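You operate a simulated robot arm through the tools that you are given. There is no shell and no other tool. Be economical: measure what you need, move in short steps, check, and stop when the job is done.

You are at the controls of a simulated two-armed robot. One attempt, no reset.

JOB
On the top of the steel workbench, pour about 90 ml from the blue jug into the red-rimmed jar, holding that steady with the other hand, and put the blue jug back.

It is judged by the outcome, as a careful person would: the job done as asked, and still so three seconds after it is handed in. It fails if anything else is knocked over, pushed out of place, dropped, spilled or broken.

ROBOT AND FRAMES
Two 6-joint arms with two-finger parallel grippers on one trunk, on a base that drives. Base frame: it is fixed to the floor where the robot stands at the start and does not move with it; the origin is under the middle of the robot, x ahead of it, y to its left, z up; the surface under the hand at the start is at about z = 900. Units: mm, degrees, N and s.
The left shoulder is at the start at [60, 187, 1197], the right one opposite. With the tool pointing down near the work surface each hand reaches from about 260 to 620 mm from the robot's upright axis, wherever it stands, measured 20 degrees to its own side. Payload 1.57 kg a hand.
The TCP of each hand is the grasp point between the finger pads, 30 mm short of the fingertips. In the tool frame z runs along the fingers and y along their closing line. The gripper opens to 110 mm. The fingers are 24 mm wide and 12 mm thick; the gripper's body (48 by 112 mm) begins 78 mm behind the TCP.
Orientation is that of the tool frame in the base frame, as a unit quaternion [w, x, y, z]. With the fingers straight down and closing along the base's y, the tool's x points along the base's -x, its y along +y and its z along -z.

CONTROLS
- The arms move only by the tool nudge_tool. It takes "left_increments", "right_increments" or both (then of equal length, played together; a hand with none holds still); each is one flat list of numbers, 7 for each row, row after row: the shift along the base's x, y, z in units of 400 mm (1.0 is 400 mm), then the turn, a rotation vector about the base's x, y, z in units of 180 degrees (1.0 is 180 degrees), then the gripper command, from -1 (shut) to 1 (fully open), values between in proportion. In form: [tx, ty, tz, rx, ry, rz, claw, tx, ty, tz, rx, ry, rz, claw, ...]. A call has 1 to 20 rows; each row is the pose to reach, as a shift and turn from the pose commanded when the call began. A call with a number of a shift or a turn outside -1 to 1 is refused whole. Each row takes 0.2 s and may step no farther than 50 mm and 8.6 degrees from the row before; otherwise, or with a gripper value out of range, the whole call is refused. A pose out of reach is approached as far as the arm can. The call stops where the force on the tool passes 40 N (or 10 N more than at its start, if that is more) or the arm is blocked; 0.2 s more then pass. The fingers move at their own pace (about 153 mm/s each) and stop on an object; they squeeze with about 43 N. The grip force told is the motor's: it shows also when the fingers shut on nothing. Time passes only in rows, and 0.2 s behind the last, so rows that repeat a pose let the fingers close. The reply holds the time, the measured pose of the TCP, the force on the tool along the base axes, the opening and the grip force, in the units named above and with some noise, with the torque about the TCP (base axes, N m) and any sound that the robot's microphone picked up.
- Cameras (640 x 400 px; columns grow to the right, rows downward): "scene" is now at [9.7, 15.7, 1737]; the picture's right is [0.07, -1.00, 0.00], its down [-0.75, -0.05, -0.66] and it looks along [0.66, 0.05, -0.75] (base axes); focal length 247 px, centre (320, 200). "left" rides on the left gripper at [70, -16, -141] in its tool frame; the picture's right is [0.23, 0.97, 0.00], its down [-0.86, 0.20, -0.48] and it looks along [-0.47, 0.11, 0.88] (tool axes); focal length 222 px, centre (320, 200). "right" rides on the right gripper at [70, 16, -141] in its tool frame; the picture's right is [-0.23, 0.97, 0.00], its down [-0.86, -0.20, -0.48] and it looks along [-0.47, -0.11, 0.88] (tool axes); focal length 222 px, centre (320, 200). There is no depth. A picture from a camera that has moved, and an enlarged one, comes with that camera's place and axes in the base frame and with its lens. The place of the scene camera against the robot may be out by one fixed shift of up to 18 mm in any direction.
- capture(camera): a new picture of that camera. No time passes.
- lift_body(by): slides the trunk up (or, below 0, down) by that many mm; the arms and the scene camera ride with it, the base frame stays. It gives what a move gives, with no picture.
- drive_base(legs): drives the robot by 1 to 6 legs, each [ahead, left, turn to the left] in mm, mm and degrees, along the robot's own axes; the way and the turn of a leg run together, so that a leg with both is an arc; at most 1500 mm and 180 degrees a leg. The arms and the cameras ride along, it lands a little off, and it stops where it bumps. It gives what a move gives.
- pan_tilt(pan, tilt): turns the head with the scene camera to pan (to the left, within 86 degrees either way) and tilt (down, from -29 to 69), counted from straight ahead of the robot. It gives what a move gives.
- inspect(camera, box): a new picture of the part [left, top, right, bottom] of that camera's present view, enlarged. No time passes.
- job_done(): hands the job in; it is judged then, once.

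Go step by step. Nothing tells you exact positions but the pictures and the camera data: compare them with the known pose of the tool, close in by small moves and look again before you grip or let go. The budget is 120 turns and 108 pictures, counting those below and the enlarged ones. Unless the task says otherwise, let go and move clear before handing in, and close with one line.

The tools are called as a command line: name --argument value ..., lists and objects as JSON in quotes. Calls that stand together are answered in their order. nudge_tool: Moves the arms, as the interface text tells. Its arguments: {"type":"object","properties":{"left_increments":{"type":"array","items":{"type":"number"}},"right_increments":{"type":"array","items":{"type":"number"}}},"required":[]} The other tools are called the same way: lift_body (by) slides the trunk up or down; drive_base (legs) drives the base; pan_tilt (pan, tilt) turns the head that bears the scene camera; capture (camera) takes a picture; inspect (camera, box) takes an enlarged picture of a part of a camera's view; job_done () hands the job in.

At the start:

```text
time: 0.0
left_ee_pos: [391.0, 259.0, 1347.4]
left_orientation: [0.0, -0.001, 1.0, 0.0]
left_ft_force: [-0.1, -0.2, 0.0]
left_torque: [-0.01, 0.02, -0.01]
left_grip_width: 110.2
left_grip_force: 0.0
right_ee_pos: [403.9, -33.9, 1329.4]
right_orientation: [0.0, 0.001, 1.0, 0.0]
right_ft_force: [0.0, 0.2, -0.4]
right_torque: [-0.01, 0.01, -0.02]
right_grip_width: 110.2
right_grip_force: 0.1
trunk travel left (down, up): [-825.0, 165.0]
robot x, y, heading: [2.1, -2.2, -0.1]
head pan, tilt: [4.1, 48.9]
```

scene: 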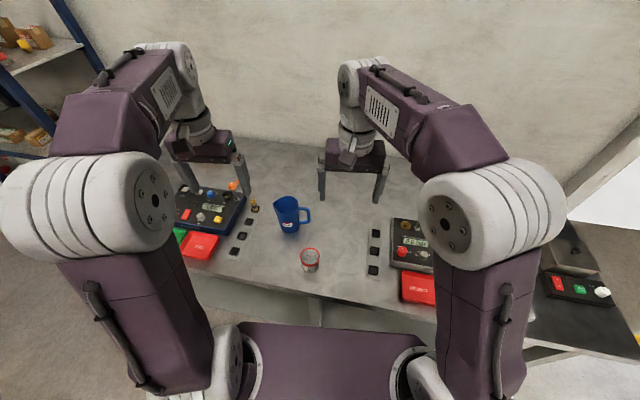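
right: 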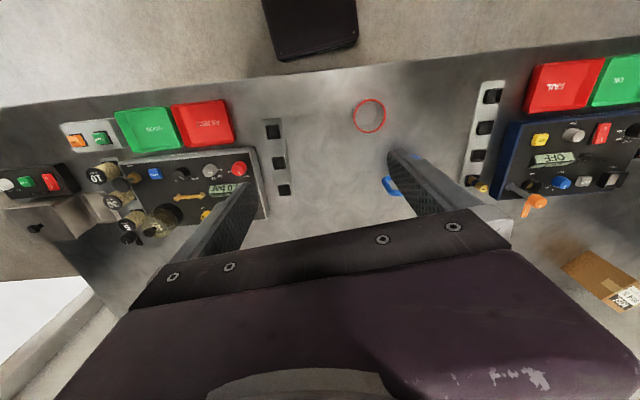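
left: 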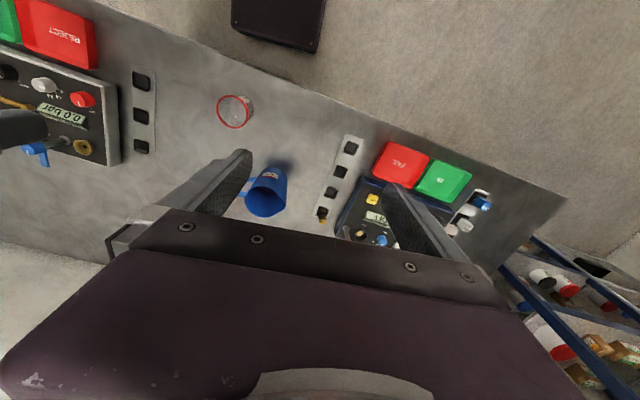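

I see the blue jug with its handle towards the right, and a red-rimmed jar nearer to the robot, between two control panels. I'll enlarge the view to locate them.

inspect --camera "scene" --box '[240, 170, 400, 290]'

inspect --camera "left" --box '[190, 70, 350, 240]'

inspect --camera "right" --box '[320, 70, 480, 220]'

```text
3.33 times, centred on (320, 230) of scene
camera zoom: at [9.7, 15.7, 1737.0], right [0.07, -1.0, 0.0], down [-0.75, -0.05, -0.66], along [0.66, 0.05, -0.75], focal length 824 px, centre (320, 100)
```

zoom: 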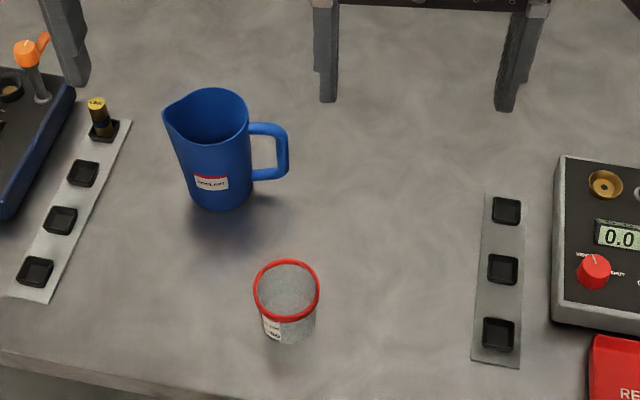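

```text
2.35 times, centred on (270, 155) of left
camera zoom: at [321.1, 241.9, 1490.3], right [-0.23, 0.97, 0.0], down [0.85, 0.2, 0.48], along [0.47, 0.11, -0.88], focal length 523 px, centre (438, 306)
```

zoom: 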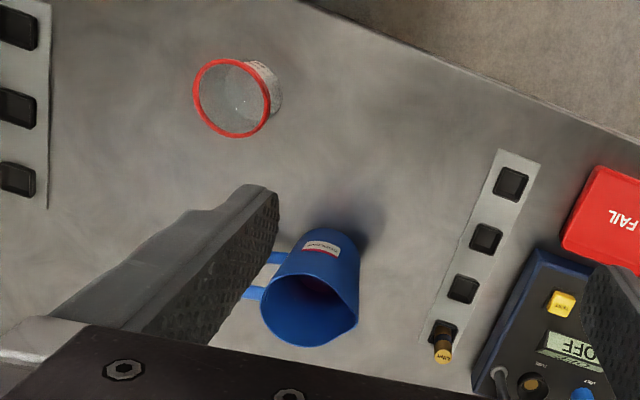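

```text
2.67 times, centred on (400, 145) of right
camera zoom: at [335.3, -19.6, 1470.6], right [0.23, 0.97, 0.0], down [0.86, -0.2, 0.48], along [0.47, -0.11, -0.88], focal length 592 px, centre (107, 347)
```

zoom: 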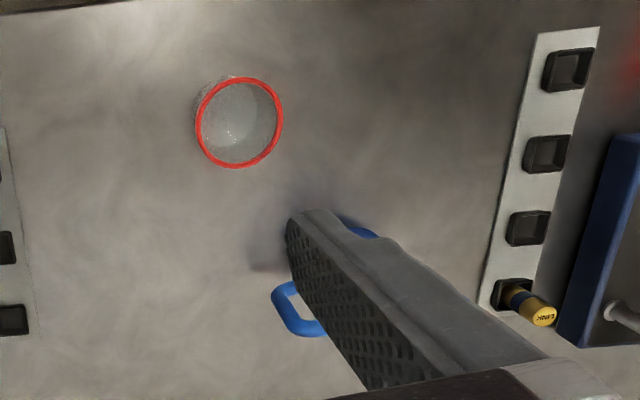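

The jug stands near (582, 181) with its spout toward +y and its handle toward −y. The jar is near (417, 81), about 76 mm tall. I'll turn the right hand to point along +y with its camera on top, staying high, and look at the jug from its handle side.

nudge_tool --right_increments '[0.0136, -0.0118, -0.032, 0.0275, 0.0275, -0.0275, 1, 0.0271, -0.0236, -0.0643, 0.055, 0.055, -0.055, 1, 0.0407, -0.0354, -0.0964, 0.0825, 0.0825, -0.0825, 1, 0.0543, -0.0471, -0.1286, 0.11, 0.11, -0.11, 1, 0.0679, -0.0589, -0.1607, 0.1375, 0.1375, -0.1375, 1, 0.0814, -0.0707, -0.1929, 0.165, 0.165, -0.165, 1, 0.095, -0.0825, -0.225, 0.1925, 0.1925, -0.1925, 1, 0.1086, -0.0943, -0.2571, 0.22, 0.22, -0.22, 1, 0.1221, -0.1061, -0.2893, 0.2475, 0.2475, -0.2475, 1, 0.1357, -0.1179, -0.3214, 0.275, 0.275, -0.275, 1, 0.1493, -0.1296, -0.3536, 0.3025, 0.3025, -0.3025, 1, 0.1629, -0.1414, -0.3857, 0.33, 0.33, -0.33, 1, 0.1764, -0.1532, -0.4179, 0.3575, 0.3575, -0.3575, 1, 0.19, -0.165, -0.45, 0.385, 0.385, -0.385, 1]'

capture --camera "right"

capture --camera "scene"

```text
time: 3.0
left_ee_pos: [391.8, 258.6, 1349.4]
left_orientation: [0.0, -0.001, 1.0, 0.001]
left_ft_force: [0.7, -0.4, -0.1]
left_torque: [-0.03, -0.02, -0.01]
left_grip_width: 110.1
left_grip_force: 0.0
right_ee_pos: [481.6, -100.0, 1150.3]
right_orientation: [-0.5, 0.501, 0.498, 0.501]
right_ft_force: [0.0, -0.6, -0.3]
right_torque: [0.02, -0.02, -0.01]
right_grip_width: 110.0
right_grip_force: 0.0
trunk travel left (down, up): [-825.0, 165.0]
robot x, y, heading: [0.1, 0.5, -0.1]
head pan, tilt: [4.1, 48.9]
```

```text
101 pictures are left
camera right: at [497.7, -244.2, 1218.8], right [0.97, 0.0, -0.23], down [-0.2, -0.48, -0.86], along [-0.11, 0.88, -0.46], focal length 222 px, centre (320, 200)
```

right: 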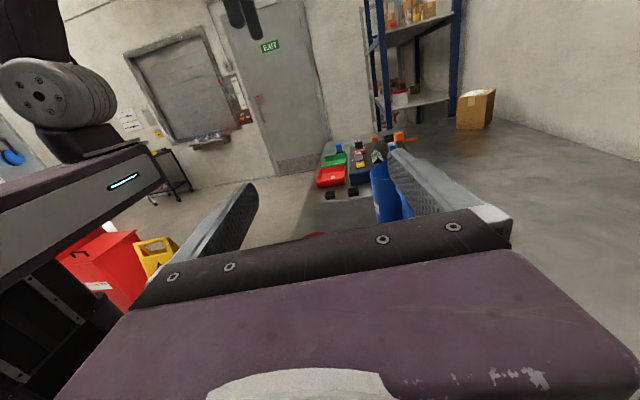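

```text
100 pictures are left
camera scene: at [10.2, 14.8, 1737.0], right [0.07, -1.0, 0.0], down [-0.75, -0.05, -0.66], along [0.66, 0.05, -0.75], focal length 247 px, centre (320, 200)
```

scene: 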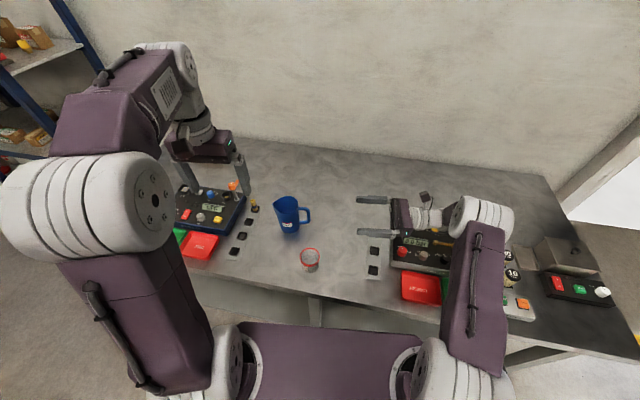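

The right hand is now turned as wanted. The two hand cameras and the scene camera put the jug at about (591, 172) and the jar at about (426, 70). I'll move the hand in line with the jug, short of the handle, to see its side profile.

nudge_tool --right_increments '[0.07, 0.0625, -0.069, 0, 0, 0, 1, 0.139, 0.125, -0.1375, 0, 0, 0, 1, 0.208, 0.1875, -0.206, 0, 0, 0, 1, 0.2775, 0.25, -0.275, 0, 0, 0, 1]'

capture --camera "right"

capture --camera "left"

capture --camera "scene"

```text
time: 4.0
left_ee_pos: [389.1, 260.7, 1348.8]
left_orientation: [0.0, -0.001, 1.0, 0.0]
left_ft_force: [0.3, 0.6, 0.2]
left_torque: [0.01, 0.02, 0.01]
left_grip_width: 110.0
left_grip_force: 0.2
right_ee_pos: [544.5, -11.1, 1068.2]
right_orientation: [0.501, -0.5, -0.5, -0.499]
right_ft_force: [1.0, -0.1, 0.1]
right_torque: [-0.04, -0.02, -0.06]
right_grip_width: 110.0
right_grip_force: 0.0
right hand out of reach, approached as far as the arm can: row 3, 4
trunk travel left (down, up): [-825.0, 165.0]
robot x, y, heading: [-1.7, -0.4, -0.0]
head pan, tilt: [4.1, 48.9]
```

```text
99 pictures are left
camera right: at [562.4, -155.0, 1137.8], right [0.97, 0.0, -0.23], down [-0.2, -0.48, -0.85], along [-0.11, 0.88, -0.47], focal length 222 px, centre (320, 200)
```

right: 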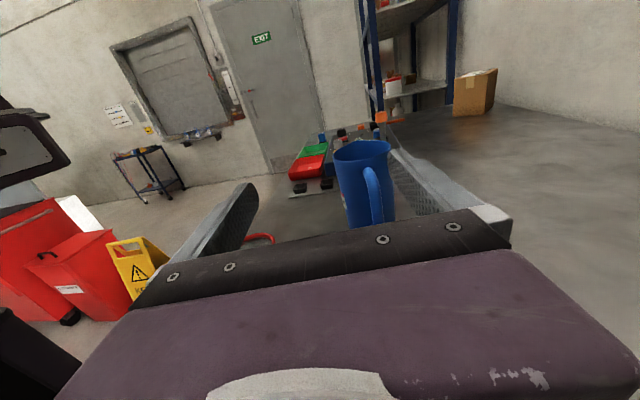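

```text
98 pictures are left
camera left: at [320.9, 242.7, 1490.3], right [-0.23, 0.97, 0.0], down [0.85, 0.2, 0.48], along [0.47, 0.11, -0.88], focal length 222 px, centre (320, 200)
```

left: 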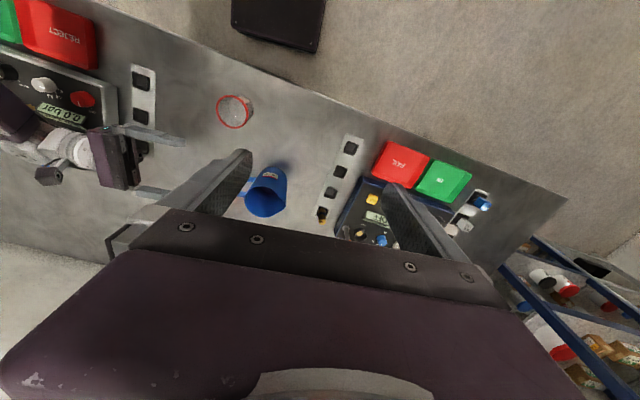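

```text
97 pictures are left
camera scene: at [9.4, 16.6, 1737.0], right [0.07, -1.0, 0.0], down [-0.75, -0.05, -0.66], along [0.66, 0.05, -0.75], focal length 247 px, centre (320, 200)
```

scene: 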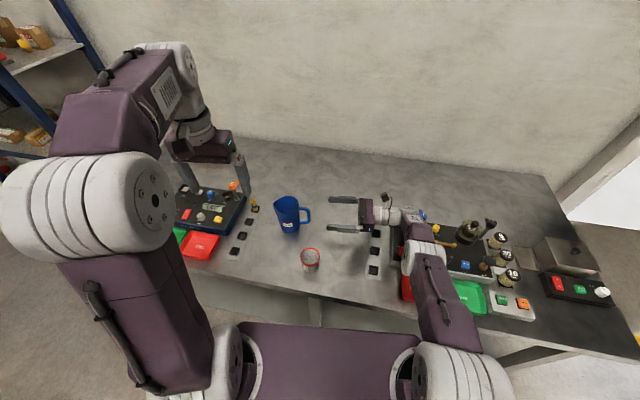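

The right hand runs out of reach there, so the robot has to stand closer. I'll look down to check the gap between the base and the bench.

pan_tilt --pan 0 --tilt 69

capture --camera "scene"

inspect --camera "right" --box '[290, 110, 450, 260]'

```text
time: 4.8
left_ee_pos: [390.5, 259.0, 1349.0]
left_orientation: [0.0, -0.001, 1.0, 0.001]
left_ft_force: [0.4, 0.5, -0.2]
left_torque: [-0.01, 0.02, -0.01]
left_grip_width: 110.0
left_grip_force: 0.0
right_ee_pos: [545.8, -12.4, 1070.2]
right_orientation: [-0.5, 0.5, 0.5, 0.5]
right_ft_force: [0.4, -0.1, 0.2]
right_torque: [0.04, -0.01, 0.03]
right_grip_width: 110.0
right_grip_force: 0.2
trunk travel left (down, up): [-825.0, 165.0]
robot x, y, heading: [-3.1, 1.7, -0.0]
head pan, tilt: [0.0, 68.8]
```

```text
96 pictures are left
camera scene: at [-11.9, 9.7, 1713.6], right [0.0, -1.0, 0.0], down [-0.93, 0.0, -0.36], along [0.36, 0.0, -0.93], focal length 247 px, centre (320, 200)
```

scene: 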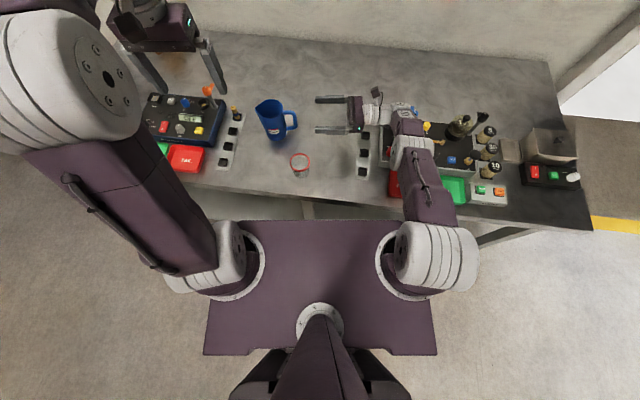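

```text
2.67 times, centred on (370, 185) of right
camera zoom: at [562.8, -156.2, 1137.9], right [0.97, 0.0, -0.23], down [-0.2, -0.48, -0.86], along [-0.11, 0.88, -0.47], focal length 592 px, centre (187, 240)
```

zoom: 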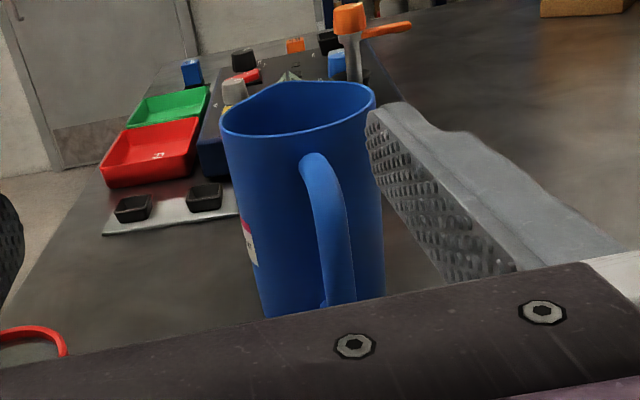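

The base front sits about 100 mm short of the bench edge, so there is room to move up. I'll retract the right hand, then drive 65 mm ahead and 60 mm left.

nudge_tool --right_increments '[-0.07, -0.07, 0.05, 0, 0, 0, 1, -0.14, -0.14, 0.1, 0, 0, 0, 1, -0.21, -0.21, 0.15, 0, 0, 0, 1, -0.28, -0.25, 0.2, 0, 0, 0, 1]'

drive_base --legs '[[65, 60, 0]]'

pan_tilt --pan 0 --tilt 52

capture --camera "scene"

```text
time: 5.8
left_ee_pos: [388.9, 258.5, 1348.9]
left_orientation: [0.001, -0.001, 1.0, 0.0]
left_ft_force: [0.6, 0.1, 0.4]
left_torque: [0.01, 0.0, 0.01]
left_grip_width: 110.0
left_grip_force: 0.0
right_ee_pos: [433.4, -112.8, 1150.4]
right_orientation: [-0.5, 0.499, 0.5, 0.501]
right_ft_force: [-0.6, -0.8, -0.3]
right_torque: [-0.02, -0.03, 0.02]
right_grip_width: 110.0
right_grip_force: 0.0
trunk travel left (down, up): [-825.0, 165.0]
robot x, y, heading: [-0.8, 2.8, 0.1]
head pan, tilt: [0.0, 68.8]
```

```text
time: 6.9
left_ee_pos: [453.2, 317.1, 1351.5]
left_orientation: [0.001, 0.0, 1.0, 0.001]
left_ft_force: [-0.2, 0.0, 0.0]
left_torque: [0.01, -0.01, -0.03]
left_grip_width: 109.7
left_grip_force: 0.1
right_ee_pos: [497.9, -54.2, 1148.6]
right_orientation: [-0.5, 0.499, 0.5, 0.5]
right_ft_force: [-0.1, -0.3, 0.1]
right_torque: [0.01, 0.0, -0.04]
right_grip_width: 109.9
right_grip_force: 0.0
trunk travel left (down, up): [-825.0, 165.0]
robot x, y, heading: [66.2, 62.7, -0.0]
head pan, tilt: [0.0, 68.8]
```

```text
time: 7.7
left_ee_pos: [456.0, 322.0, 1347.1]
left_orientation: [0.0, 0.0, 1.0, 0.0]
left_ft_force: [-0.8, 0.1, -0.6]
left_torque: [-0.05, 0.03, 0.02]
left_grip_width: 109.9
left_grip_force: 0.1
right_ee_pos: [502.8, -50.7, 1147.6]
right_orientation: [0.5, -0.5, -0.5, -0.5]
right_ft_force: [-0.1, 0.2, -0.5]
right_torque: [0.01, -0.01, 0.02]
right_grip_width: 109.8
right_grip_force: 0.1
trunk travel left (down, up): [-825.0, 165.0]
robot x, y, heading: [66.8, 61.6, 0.1]
head pan, tilt: [0.0, 52.0]
```

```text
94 pictures are left
camera scene: at [73.8, 72.7, 1732.7], right [0.0, -1.0, 0.0], down [-0.79, 0.0, -0.61], along [0.61, 0.0, -0.79], focal length 247 px, centre (320, 200)
```

scene: 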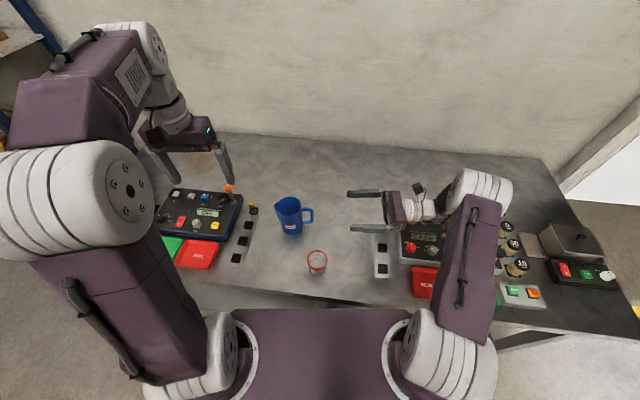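

The robot stands in its new place with nothing disturbed. Next I'll turn the left hand to come at the jar from the +y side, 35° below horizontal, and stage it above and beside the jar.

nudge_tool --left_increments '[-0.0058, -0.025, -0.0477, -0.0183, 0.0183, 0.0352, 1, -0.0115, -0.05, -0.0954, -0.0366, 0.0366, 0.0704, 1, -0.0173, -0.075, -0.1431, -0.0549, 0.0549, 0.1056, 1, -0.0231, -0.1, -0.1908, -0.0732, 0.0732, 0.1408, 1, -0.0288, -0.125, -0.2385, -0.0915, 0.0915, 0.176, 1, -0.0346, -0.15, -0.2862, -0.1098, 0.1098, 0.2112, 1, -0.0404, -0.175, -0.3338, -0.1282, 0.1282, 0.2465, 1, -0.0462, -0.2, -0.3815, -0.1465, 0.1465, 0.2817, 1, -0.0519, -0.225, -0.4292, -0.1648, 0.1648, 0.3169, 1, -0.0577, -0.25, -0.4769, -0.1831, 0.1831, 0.3521, 1, -0.0635, -0.275, -0.5246, -0.2014, 0.2014, 0.3873, 1, -0.0692, -0.3, -0.5723, -0.2197, 0.2197, 0.4225, 1, -0.075, -0.325, -0.62, -0.238, 0.238, 0.4577, 1]'

capture --camera "left"

capture --camera "scene"

```text
time: 10.5
left_ee_pos: [426.7, 188.7, 1101.0]
left_orientation: [0.326, 0.628, -0.627, 0.325]
left_ft_force: [0.2, 0.1, 0.8]
left_torque: [0.0, 0.01, -0.02]
left_grip_width: 110.0
left_grip_force: 0.1
right_ee_pos: [500.1, -51.5, 1148.5]
right_orientation: [-0.5, 0.5, 0.5, 0.5]
right_ft_force: [0.4, 0.3, 0.1]
right_torque: [0.0, 0.04, -0.01]
right_grip_width: 109.8
right_grip_force: 0.1
trunk travel left (down, up): [-825.0, 165.0]
robot x, y, heading: [62.3, 61.4, -0.3]
head pan, tilt: [0.0, 52.0]
```

```text
93 pictures are left
camera left: at [444.0, 263.9, 1239.5], right [-0.97, -0.13, 0.19], down [-0.2, 0.88, -0.42], along [-0.11, -0.45, -0.89], focal length 222 px, centre (320, 200)
```

left: 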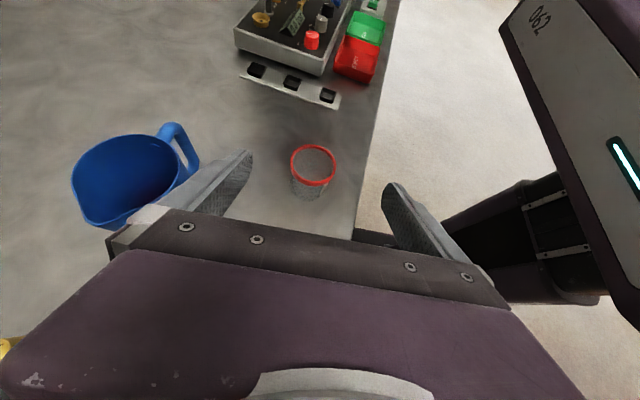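

```text
92 pictures are left
camera scene: at [72.4, 71.3, 1732.8], right [0.0, -1.0, 0.0], down [-0.79, 0.0, -0.62], along [0.62, 0.0, -0.79], focal length 247 px, centre (320, 200)
```

scene: 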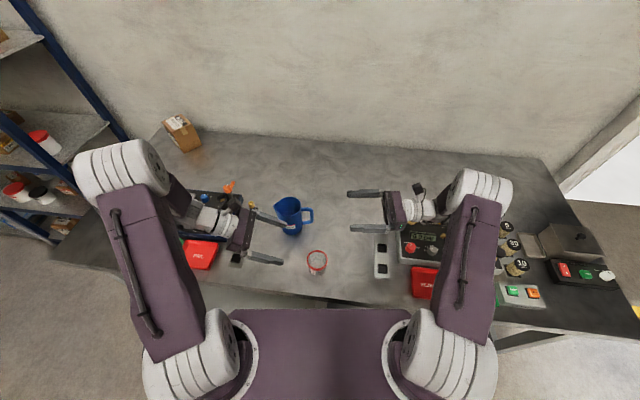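

The jar lies just ahead of the left fingers. I'll enlarge the jar and the jug to check their sizes, contents and any marks.

inspect --camera "left" --box '[270, 130, 360, 215]'

inspect --camera "left" --box '[60, 110, 220, 240]'

inspect --camera "scene" --box '[260, 190, 340, 280]'

```text
4.71 times, centred on (315, 172) of left
camera zoom: at [444.0, 263.9, 1239.5], right [-0.97, -0.13, 0.19], down [-0.2, 0.88, -0.42], along [-0.11, -0.45, -0.89], focal length 1045 px, centre (344, 329)
```

zoom: 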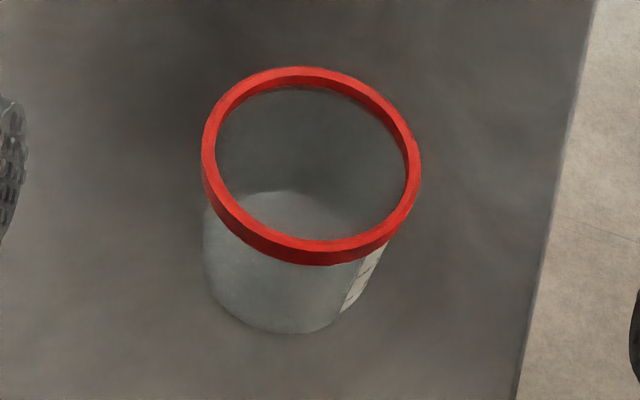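

```text
3.08 times, centred on (140, 175) of left
camera zoom: at [444.0, 263.9, 1239.5], right [-0.97, -0.13, 0.19], down [-0.2, 0.88, -0.42], along [-0.11, -0.45, -0.89], focal length 684 px, centre (874, 277)
```

zoom: 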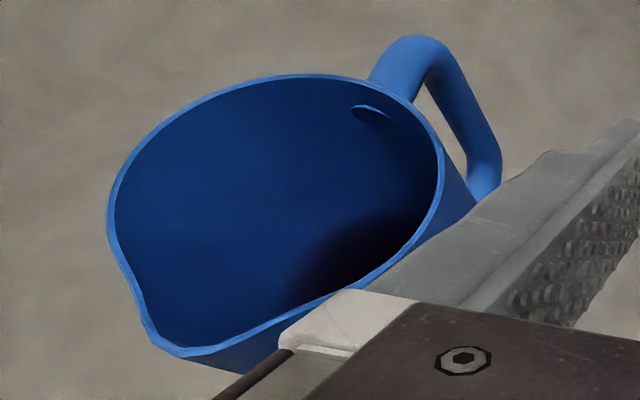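

```text
4.44 times, centred on (300, 235) of scene
camera zoom: at [72.4, 71.3, 1732.8], right [0.0, -1.0, 0.0], down [-0.79, 0.0, -0.62], along [0.62, 0.0, -0.79], focal length 1098 px, centre (409, 44)
```

zoom: 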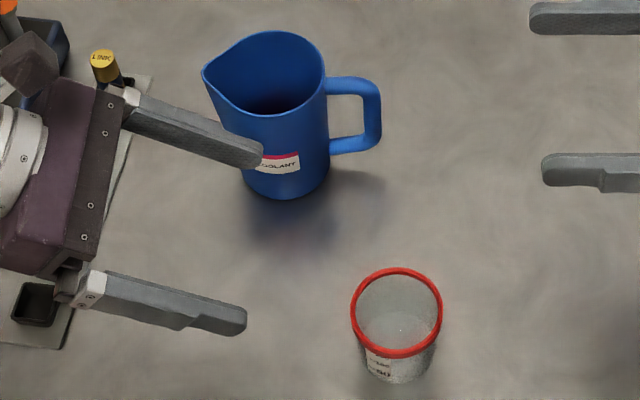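

The jar has a rim about 68 mm wide at a height of roughly 976, and looks empty. I'll bring the left hand down around it in two stages, and check before closing.

nudge_tool --left_increments '[0.001, -0.02, -0.117, 0, 0, 0, 1, 0.002, -0.04, -0.234, 0, 0, 0, 1, 0.002, -0.06, -0.26, 0, 0, 0, 1, 0.002, -0.13, -0.309, 0, 0, 0, 1, 0.002, -0.2, -0.358, 0, 0, 0, 1]'

capture --camera "left"

inspect --camera "scene" --box '[250, 190, 390, 290]'

```text
time: 11.7
left_ee_pos: [426.1, 109.3, 957.4]
left_orientation: [0.326, 0.628, -0.627, 0.325]
left_ft_force: [0.0, -0.3, -0.1]
left_torque: [0.01, 0.04, -0.05]
left_grip_width: 110.1
left_grip_force: 0.2
right_ee_pos: [501.0, -53.1, 1147.9]
right_orientation: [0.501, -0.5, -0.499, -0.5]
right_ft_force: [-0.4, 0.1, 0.2]
right_torque: [0.0, -0.04, -0.03]
right_grip_width: 110.0
right_grip_force: 0.1
trunk travel left (down, up): [-825.0, 165.0]
robot x, y, heading: [64.5, 60.1, 0.0]
head pan, tilt: [0.0, 52.0]
```

```text
88 pictures are left
camera left: at [442.0, 184.3, 1096.3], right [-0.97, -0.13, 0.19], down [-0.2, 0.88, -0.42], along [-0.11, -0.45, -0.89], focal length 222 px, centre (320, 200)
```

left: 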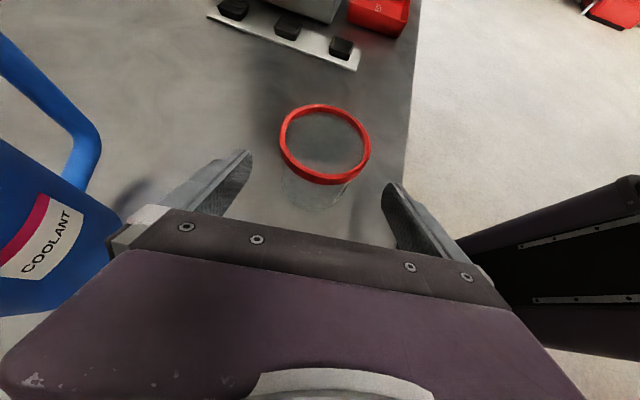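

```text
4.00 times, centred on (320, 240) of scene
camera zoom: at [73.1, 69.7, 1732.8], right [0.0, -1.0, 0.0], down [-0.79, 0.0, -0.62], along [0.62, 0.0, -0.79], focal length 989 px, centre (320, 40)
```

zoom: 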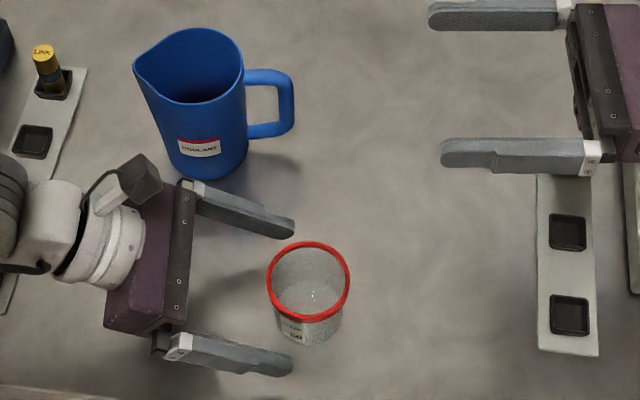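

The jar axis reads about (429, 78) from this nearer view. I'll advance the last 31 mm and close the left fingers gently around it.

nudge_tool --left_increments '[0.003, -0.04, -0.025, 0, 0, 0, 1, 0.006, -0.077, -0.048, 0, 0, 0, 1, 0.006, -0.077, -0.048, 0, 0, 0, 0.5, 0.006, -0.077, -0.048, 0, 0, 0, 0.3]'

capture --camera "left"

inspect --camera "scene" --box '[270, 220, 370, 290]'

```text
time: 12.7
left_ee_pos: [427.2, 78.7, 938.0]
left_orientation: [-0.327, -0.627, 0.628, -0.325]
left_ft_force: [0.7, -0.7, 0.1]
left_torque: [0.01, 0.0, 0.03]
left_grip_width: 71.5
left_grip_force: 0.1
right_ee_pos: [500.7, -52.4, 1149.2]
right_orientation: [0.5, -0.5, -0.499, -0.5]
right_ft_force: [-0.1, -0.1, 0.6]
right_torque: [0.01, -0.02, 0.03]
right_grip_width: 110.2
right_grip_force: 0.1
trunk travel left (down, up): [-825.0, 165.0]
robot x, y, heading: [66.3, 60.4, 0.2]
head pan, tilt: [0.0, 52.0]
```

```text
86 pictures are left
camera left: at [444.7, 153.8, 1076.9], right [-0.97, -0.13, 0.19], down [-0.2, 0.88, -0.42], along [-0.11, -0.45, -0.89], focal length 222 px, centre (320, 200)
```

left: 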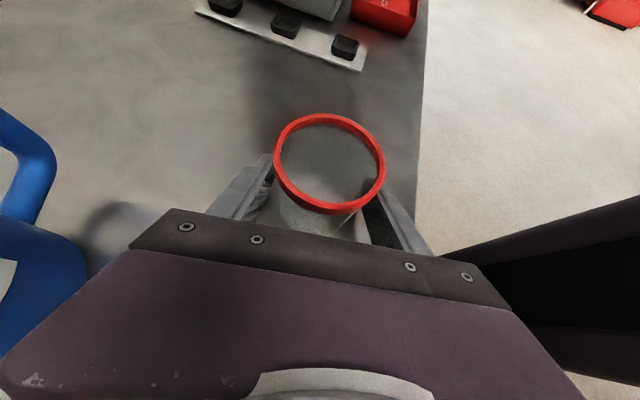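

```text
5.71 times, centred on (320, 255) of scene
camera zoom: at [72.2, 70.7, 1732.8], right [0.0, -1.0, 0.0], down [-0.79, 0.0, -0.62], along [0.62, 0.0, -0.79], focal length 1412 px, centre (320, -114)
```

zoom: 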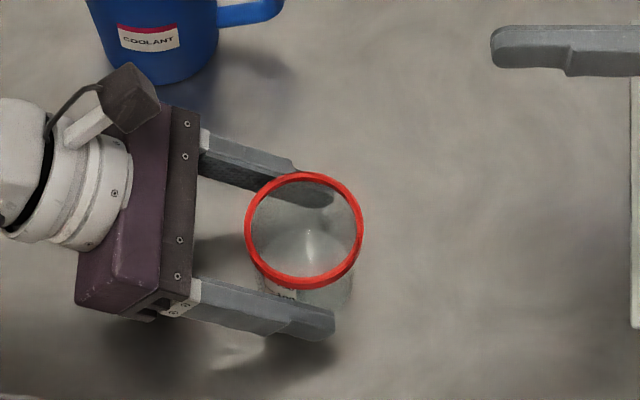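

The jar is centred between the fingers. Closing on it now.

nudge_tool --left_increments '[0, 0, 0, 0, 0, 0, 0.15, 0, 0, 0, 0, 0, 0, 0, 0, 0, 0, 0, 0, 0, -0.1, 0, 0, 0, 0, 0, 0, -0.1]'

capture --camera "left"

inspect --camera "scene" --box '[290, 235, 350, 285]'

```text
time: 13.7
left_ee_pos: [428.4, 79.9, 938.1]
left_orientation: [-0.326, -0.628, 0.628, -0.325]
left_ft_force: [-0.8, -0.6, -0.4]
left_torque: [-0.01, -0.04, -0.02]
left_grip_width: 62.9
left_grip_force: 42.8
right_ee_pos: [500.6, -51.9, 1148.9]
right_orientation: [-0.5, 0.5, 0.5, 0.5]
right_ft_force: [-0.3, 0.2, 0.2]
right_torque: [-0.04, -0.02, 0.01]
right_grip_width: 109.9
right_grip_force: 0.1
trunk travel left (down, up): [-825.0, 165.0]
robot x, y, heading: [63.8, 62.4, -0.1]
head pan, tilt: [0.0, 52.0]
```

```text
84 pictures are left
camera left: at [444.6, 154.1, 1077.0], right [-0.97, -0.13, 0.19], down [-0.2, 0.88, -0.42], along [-0.11, -0.45, -0.89], focal length 222 px, centre (320, 200)
```

left: 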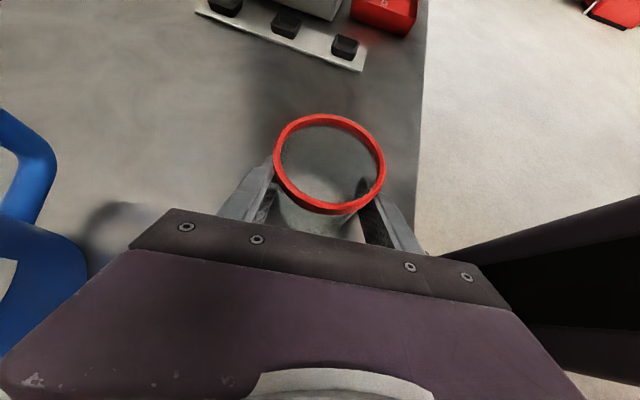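

```text
8.00 times, centred on (320, 260) of scene
camera zoom: at [71.9, 70.9, 1732.8], right [0.0, -1.0, 0.0], down [-0.79, 0.0, -0.62], along [0.62, 0.0, -0.79], focal length 1977 px, centre (320, -280)
```

zoom: 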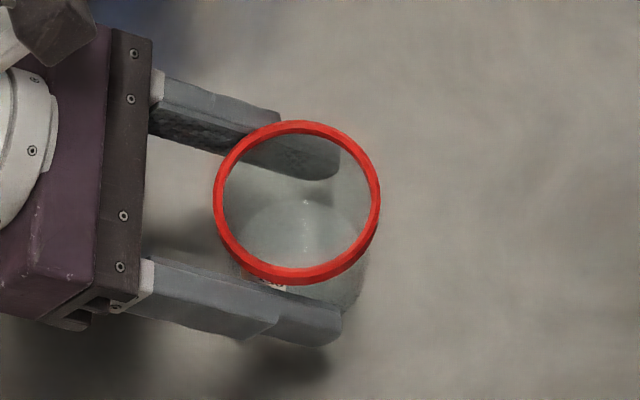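

The left hand holds the jar (63 mm wide, 43 N). Next the right hand goes to a pre-grasp in line with the jug's handle.

nudge_tool --right_increments '[0.06, 0.03, -0.09, -0.007, 0, 0, 1, 0.12, 0.06, -0.18, -0.014, 0, 0, 1, 0.18, 0.1, -0.27, -0.021, 0, 0, 1, 0.21, 0.14, -0.33, -0.028, 0, 0, 1, 0.2375, 0.18, -0.3725, -0.028, 0, 0, 1]'

capture --camera "right"

capture --camera "scene"

```text
time: 14.9
left_ee_pos: [427.6, 80.0, 937.5]
left_orientation: [-0.326, -0.627, 0.628, -0.325]
left_ft_force: [-0.4, -1.2, 0.1]
left_torque: [0.0, -0.03, -0.02]
left_grip_width: 63.1
left_grip_force: 43.2
right_ee_pos: [582.0, 25.2, 1008.3]
right_orientation: [-0.478, 0.522, 0.52, 0.477]
right_ft_force: [0.2, 0.4, -0.6]
right_torque: [0.03, 0.01, -0.02]
right_grip_width: 109.9
right_grip_force: 0.2
right hand out of reach, approached as far as the arm can: row 5
trunk travel left (down, up): [-825.0, 165.0]
robot x, y, heading: [66.5, 60.1, -0.2]
head pan, tilt: [0.0, 52.0]
```

```text
82 pictures are left
camera right: at [597.8, -112.2, 1089.7], right [0.97, -0.02, -0.23], down [-0.2, -0.55, -0.81], along [-0.11, 0.83, -0.54], focal length 222 px, centre (320, 200)
```

right: 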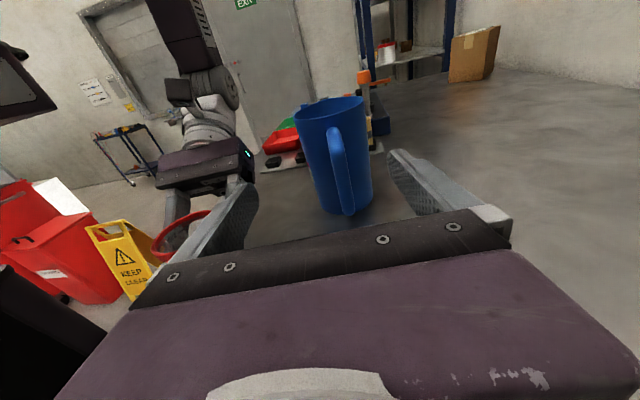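

```text
81 pictures are left
camera scene: at [71.9, 71.5, 1732.8], right [0.0, -1.0, 0.0], down [-0.79, 0.0, -0.62], along [0.62, 0.0, -0.79], focal length 247 px, centre (320, 200)
```

scene: 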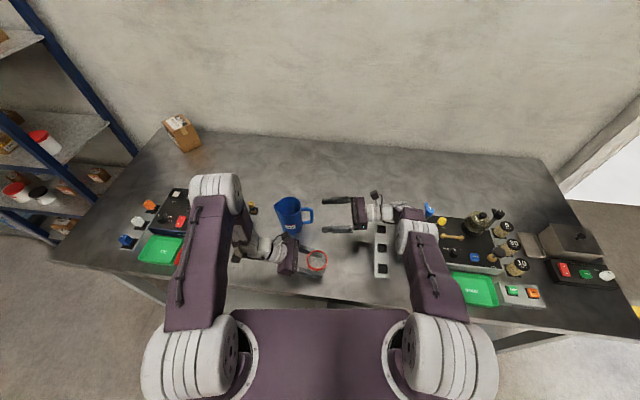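

The right hand reaches only to x ≈ 582 in this posture. If I yaw it 12° its wrist moves back, and the handle still passes between the fingers, so I'll do that and look again.

nudge_tool --right_increments '[-0.017, 0.0, -0.02, 0, 0, -0.0333, 1, -0.035, 0.005, -0.058, 0, 0, -0.0667, 1, -0.035, 0.005, -0.058, 0, 0, -0.0667, 1]'

capture --camera "right"

inspect --camera "scene" --box '[260, 180, 400, 270]'

```text
time: 15.7
left_ee_pos: [428.2, 77.8, 939.9]
left_orientation: [-0.327, -0.627, 0.627, -0.326]
left_ft_force: [-0.1, -0.6, -1.2]
left_torque: [0.03, -0.01, 0.01]
left_grip_width: 63.0
left_grip_force: 43.0
right_ee_pos: [565.8, 24.7, 985.4]
right_orientation: [-0.425, 0.573, 0.463, 0.525]
right_ft_force: [0.8, 1.2, 0.0]
right_torque: [0.0, 0.0, 0.02]
right_grip_width: 110.2
right_grip_force: 0.0
trunk travel left (down, up): [-825.0, 165.0]
robot x, y, heading: [64.6, 62.1, 0.1]
head pan, tilt: [0.0, 52.0]
```

```text
80 pictures are left
camera right: at [554.6, -112.4, 1066.6], right [0.95, -0.22, -0.23], down [-0.31, -0.5, -0.81], along [0.07, 0.84, -0.54], focal length 222 px, centre (320, 200)
```

right: 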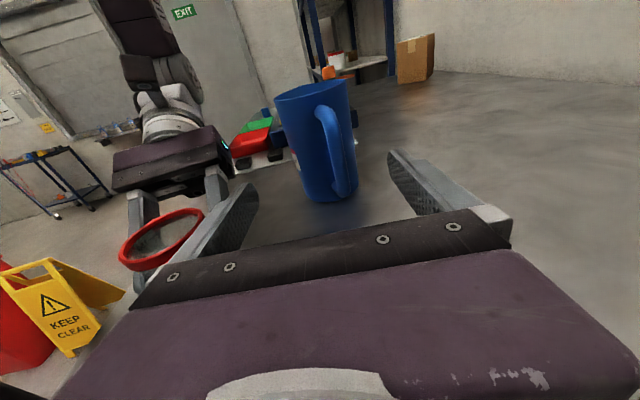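

```text
4.44 times, centred on (330, 225) of scene
camera zoom: at [72.4, 70.8, 1732.8], right [0.0, -1.0, 0.0], down [-0.79, 0.0, -0.62], along [0.62, 0.0, -0.79], focal length 1098 px, centre (276, 89)
```

zoom: 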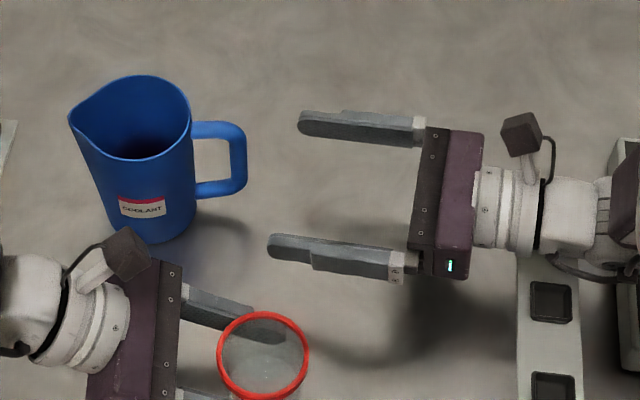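

The jug is centred on the tool axis between the open fingers, which have about 14 mm clearance each side. I'll advance most of the way and look.

nudge_tool --right_increments '[0.0166, 0.078, 0, 0, 0, 0, 1, 0.0332, 0.156, 0, 0, 0, 0, 1, 0.05, 0.235, 0, 0, 0, 0, 1]'

capture --camera "right"

inspect --camera "scene" --box '[260, 180, 400, 270]'

```text
time: 16.5
left_ee_pos: [427.4, 79.1, 937.1]
left_orientation: [-0.327, -0.627, 0.628, -0.326]
left_ft_force: [-0.1, 0.0, -0.2]
left_torque: [-0.01, -0.01, -0.04]
left_grip_width: 63.0
left_grip_force: 42.5
right_ee_pos: [586.2, 119.7, 986.1]
right_orientation: [-0.424, 0.574, 0.463, 0.525]
right_ft_force: [0.0, -1.1, -0.6]
right_torque: [-0.02, 0.03, 0.0]
right_grip_width: 110.1
right_grip_force: 0.0
trunk travel left (down, up): [-825.0, 165.0]
robot x, y, heading: [64.3, 59.6, -0.3]
head pan, tilt: [0.0, 52.0]
```

```text
78 pictures are left
camera right: at [573.9, -17.5, 1066.4], right [0.95, -0.22, -0.23], down [-0.31, -0.5, -0.81], along [0.07, 0.84, -0.54], focal length 222 px, centre (320, 200)
```

right: 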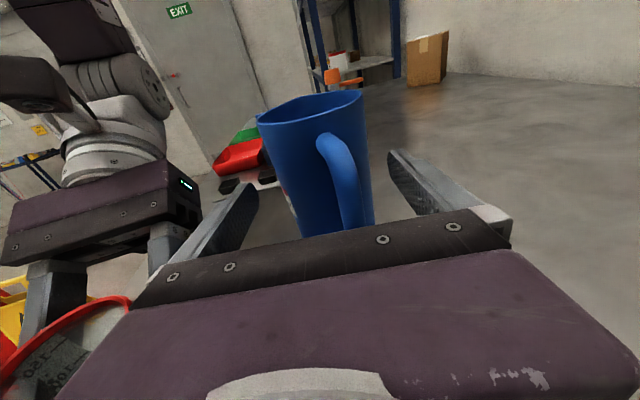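

```text
4.44 times, centred on (330, 225) of scene
camera zoom: at [72.0, 71.8, 1732.8], right [0.0, -1.0, 0.0], down [-0.79, 0.0, -0.62], along [0.62, 0.0, -0.79], focal length 1098 px, centre (276, 89)
```

zoom: 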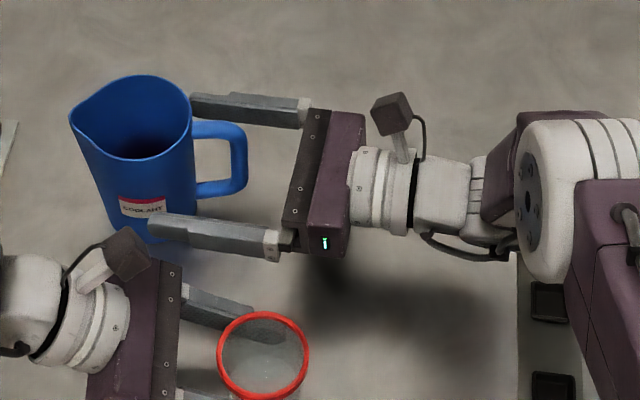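

The fingers straddle the body and the handle sits between them with space before the palm. I'll advance 34 mm more, and look at the jar's scale, which is visible in this camera.

inspect --camera "right" --box '[0, 290, 140, 400]'

nudge_tool --right_increments '[0.009, 0.0425, 0, 0, 0, 0, 1, 0.018, 0.085, 0, 0, 0, 0, 1]'

capture --camera "right"

inspect --camera "scene" --box '[260, 180, 400, 270]'

```text
3.64 times, centred on (70, 345) of right
camera zoom: at [573.9, -17.5, 1066.4], right [0.95, -0.22, -0.23], down [-0.31, -0.5, -0.81], along [0.07, 0.84, -0.54], focal length 808 px, centre (1229, -327)
```

zoom: 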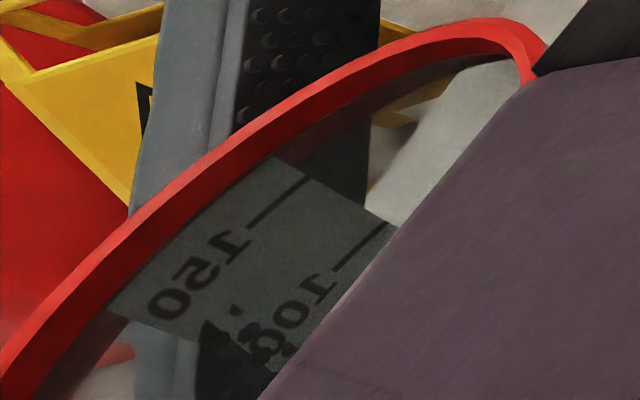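

```text
time: 17.1
left_ee_pos: [427.8, 79.8, 938.5]
left_orientation: [-0.326, -0.627, 0.628, -0.326]
left_ft_force: [-0.3, 0.5, -0.3]
left_torque: [0.0, 0.01, 0.0]
left_grip_width: 63.1
left_grip_force: 43.0
right_ee_pos: [593.6, 153.5, 984.5]
right_orientation: [-0.424, 0.574, 0.464, 0.525]
right_ft_force: [-0.2, -0.1, -0.1]
right_torque: [-0.01, 0.0, 0.02]
right_grip_width: 110.3
right_grip_force: 0.1
trunk travel left (down, up): [-825.0, 165.0]
robot x, y, heading: [64.2, 59.8, -0.0]
head pan, tilt: [0.0, 52.0]
```

```text
75 pictures are left
camera right: at [581.0, 16.1, 1065.8], right [0.95, -0.22, -0.23], down [-0.31, -0.5, -0.81], along [0.07, 0.84, -0.54], focal length 222 px, centre (320, 200)
```

right: 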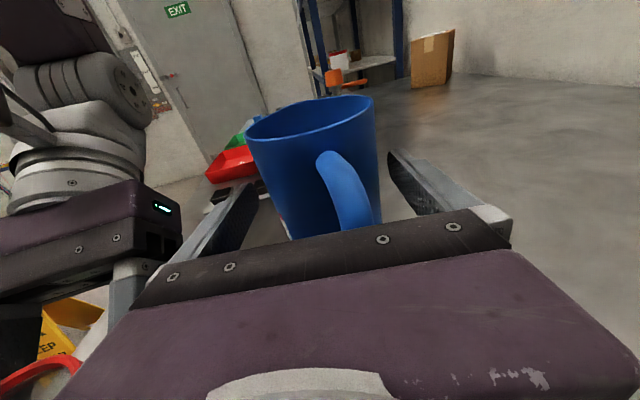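

```text
4.44 times, centred on (330, 225) of scene
camera zoom: at [72.1, 71.9, 1732.8], right [0.0, -1.0, 0.0], down [-0.79, 0.0, -0.62], along [0.62, 0.0, -0.79], focal length 1098 px, centre (276, 89)
```

zoom: 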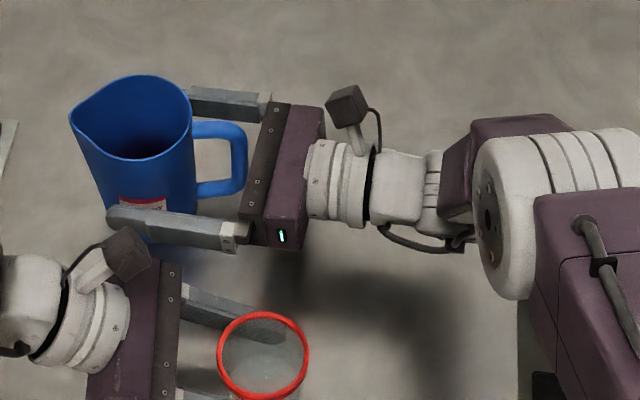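

The jar carries 50/100/150 marks, which will help the measuring. The fingers now pass the jug's axis and the palm is clear of the handle, so I'll close on the jug body.

nudge_tool --right_increments '[0, 0, 0, 0, 0, 0, 0.75, 0, 0, 0, 0, 0, 0, 0.6, 0, 0, 0, 0, 0, 0, 0.5, 0, 0, 0, 0, 0, 0, 0.4, 0, 0, 0, 0, 0, 0, 0.2, 0, 0, 0, 0, 0, 0, 0.2]'

capture --camera "right"

inspect --camera "scene" --box '[260, 180, 400, 270]'

```text
time: 18.5
left_ee_pos: [428.2, 78.9, 938.1]
left_orientation: [0.326, 0.628, -0.627, 0.325]
left_ft_force: [0.0, 0.1, -0.5]
left_torque: [0.01, 0.01, 0.02]
left_grip_width: 63.2
left_grip_force: 43.5
right_ee_pos: [592.2, 151.8, 984.2]
right_orientation: [-0.426, 0.573, 0.464, 0.525]
right_ft_force: [1.7, 0.9, 0.2]
right_torque: [0.05, 0.01, 0.0]
right_grip_width: 83.1
right_grip_force: 43.1
trunk travel left (down, up): [-825.0, 165.0]
robot x, y, heading: [62.4, 62.6, -0.1]
head pan, tilt: [0.0, 52.0]
```

```text
73 pictures are left
camera right: at [581.2, 15.3, 1065.7], right [0.95, -0.22, -0.23], down [-0.31, -0.5, -0.81], along [0.07, 0.84, -0.54], focal length 222 px, centre (320, 200)
```

right: 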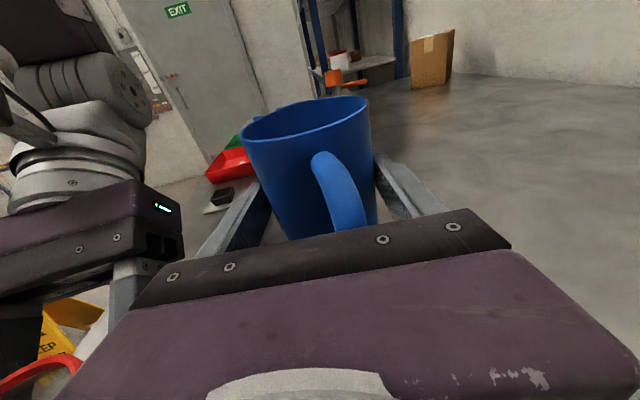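

```text
4.44 times, centred on (330, 225) of scene
camera zoom: at [72.3, 71.1, 1732.8], right [0.0, -1.0, 0.0], down [-0.79, 0.0, -0.62], along [0.62, 0.0, -0.79], focal length 1098 px, centre (276, 89)
```

zoom: 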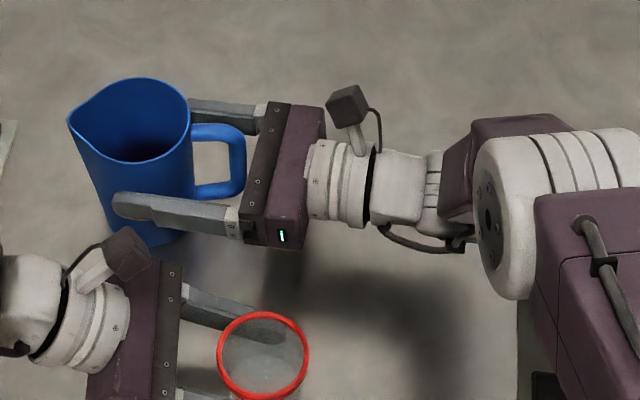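

Gripped at 83 mm. I'll lift a little and check for slip and weight.

nudge_tool --right_increments '[0, 0, 0.02, 0, 0, 0, 0.2, 0, 0, 0.04, 0, 0, 0, 0.2, 0, 0, 0.06, 0, 0, 0, 0.2, 0, 0, 0.08, 0, 0, 0, 0.2, 0, 0, 0.1, 0, 0, 0, 0.2, 0, 0, 0.1, 0, 0, 0, 0.2]'

capture --camera "right"

inspect --camera "scene" --box '[260, 170, 400, 270]'

```text
time: 19.9
left_ee_pos: [427.5, 79.5, 937.5]
left_orientation: [0.326, 0.628, -0.628, 0.325]
left_ft_force: [-0.6, -0.6, 0.4]
left_torque: [0.03, 0.05, 0.01]
left_grip_width: 62.8
left_grip_force: 43.0
right_ee_pos: [592.9, 152.7, 1024.3]
right_orientation: [-0.425, 0.573, 0.463, 0.525]
right_ft_force: [0.0, 0.4, -4.1]
right_torque: [-0.08, 0.02, -0.04]
right_grip_width: 84.0
right_grip_force: 42.7
trunk travel left (down, up): [-825.0, 165.0]
robot x, y, heading: [68.5, 62.0, 0.1]
head pan, tilt: [0.0, 52.0]
```

```text
71 pictures are left
camera right: at [581.0, 15.2, 1105.8], right [0.95, -0.22, -0.23], down [-0.31, -0.5, -0.81], along [0.07, 0.84, -0.54], focal length 222 px, centre (320, 200)
```

right: 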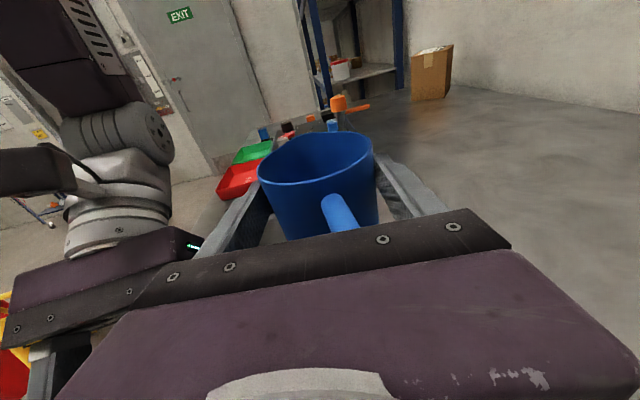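

```text
4.00 times, centred on (330, 220) of scene
camera zoom: at [72.6, 71.0, 1732.8], right [0.0, -1.0, 0.0], down [-0.79, 0.0, -0.62], along [0.62, 0.0, -0.79], focal length 989 px, centre (280, 120)
```

zoom: 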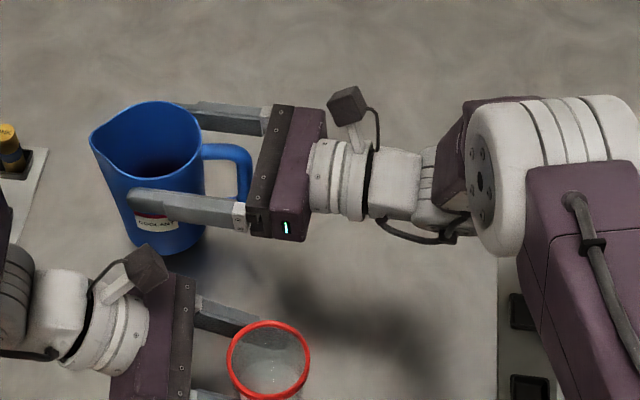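

The jug slid down in the grip by about 25 mm as I lifted, so the hold isn't good. I'll lower it back by 10 mm and check how it stands before going on.

nudge_tool --right_increments '[0, 0, -0.01, 0, 0, 0, 0.1, 0, 0, -0.02, 0, 0, 0, 0.1, 0, 0, -0.025, 0, 0, 0, 0.1]'

capture --camera "right"

inspect --camera "scene" --box '[260, 170, 400, 270]'

```text
time: 20.7
left_ee_pos: [428.6, 80.1, 937.9]
left_orientation: [0.327, 0.628, -0.627, 0.326]
left_ft_force: [-0.8, 0.3, 0.7]
left_torque: [-0.01, 0.02, 0.0]
left_grip_width: 62.9
left_grip_force: 43.2
right_ee_pos: [592.4, 153.2, 1015.5]
right_orientation: [-0.425, 0.573, 0.464, 0.525]
right_ft_force: [-0.5, -0.3, -3.7]
right_torque: [-0.06, 0.04, -0.01]
right_grip_width: 84.2
right_grip_force: 43.0
trunk travel left (down, up): [-825.0, 165.0]
robot x, y, heading: [62.7, 63.9, 0.1]
head pan, tilt: [0.0, 52.0]
```

```text
69 pictures are left
camera right: at [581.1, 15.6, 1095.7], right [0.95, -0.22, -0.23], down [-0.31, -0.5, -0.81], along [0.07, 0.84, -0.54], focal length 222 px, centre (320, 200)
```

right: 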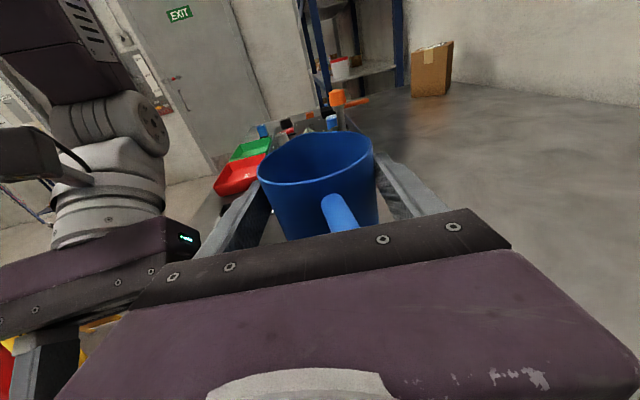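

```text
4.00 times, centred on (330, 220) of scene
camera zoom: at [72.6, 71.0, 1732.8], right [0.0, -1.0, 0.0], down [-0.79, 0.0, -0.62], along [0.62, 0.0, -0.79], focal length 989 px, centre (280, 120)
```

zoom: 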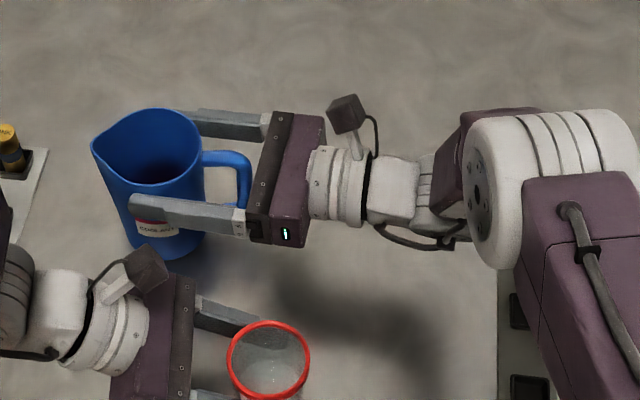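

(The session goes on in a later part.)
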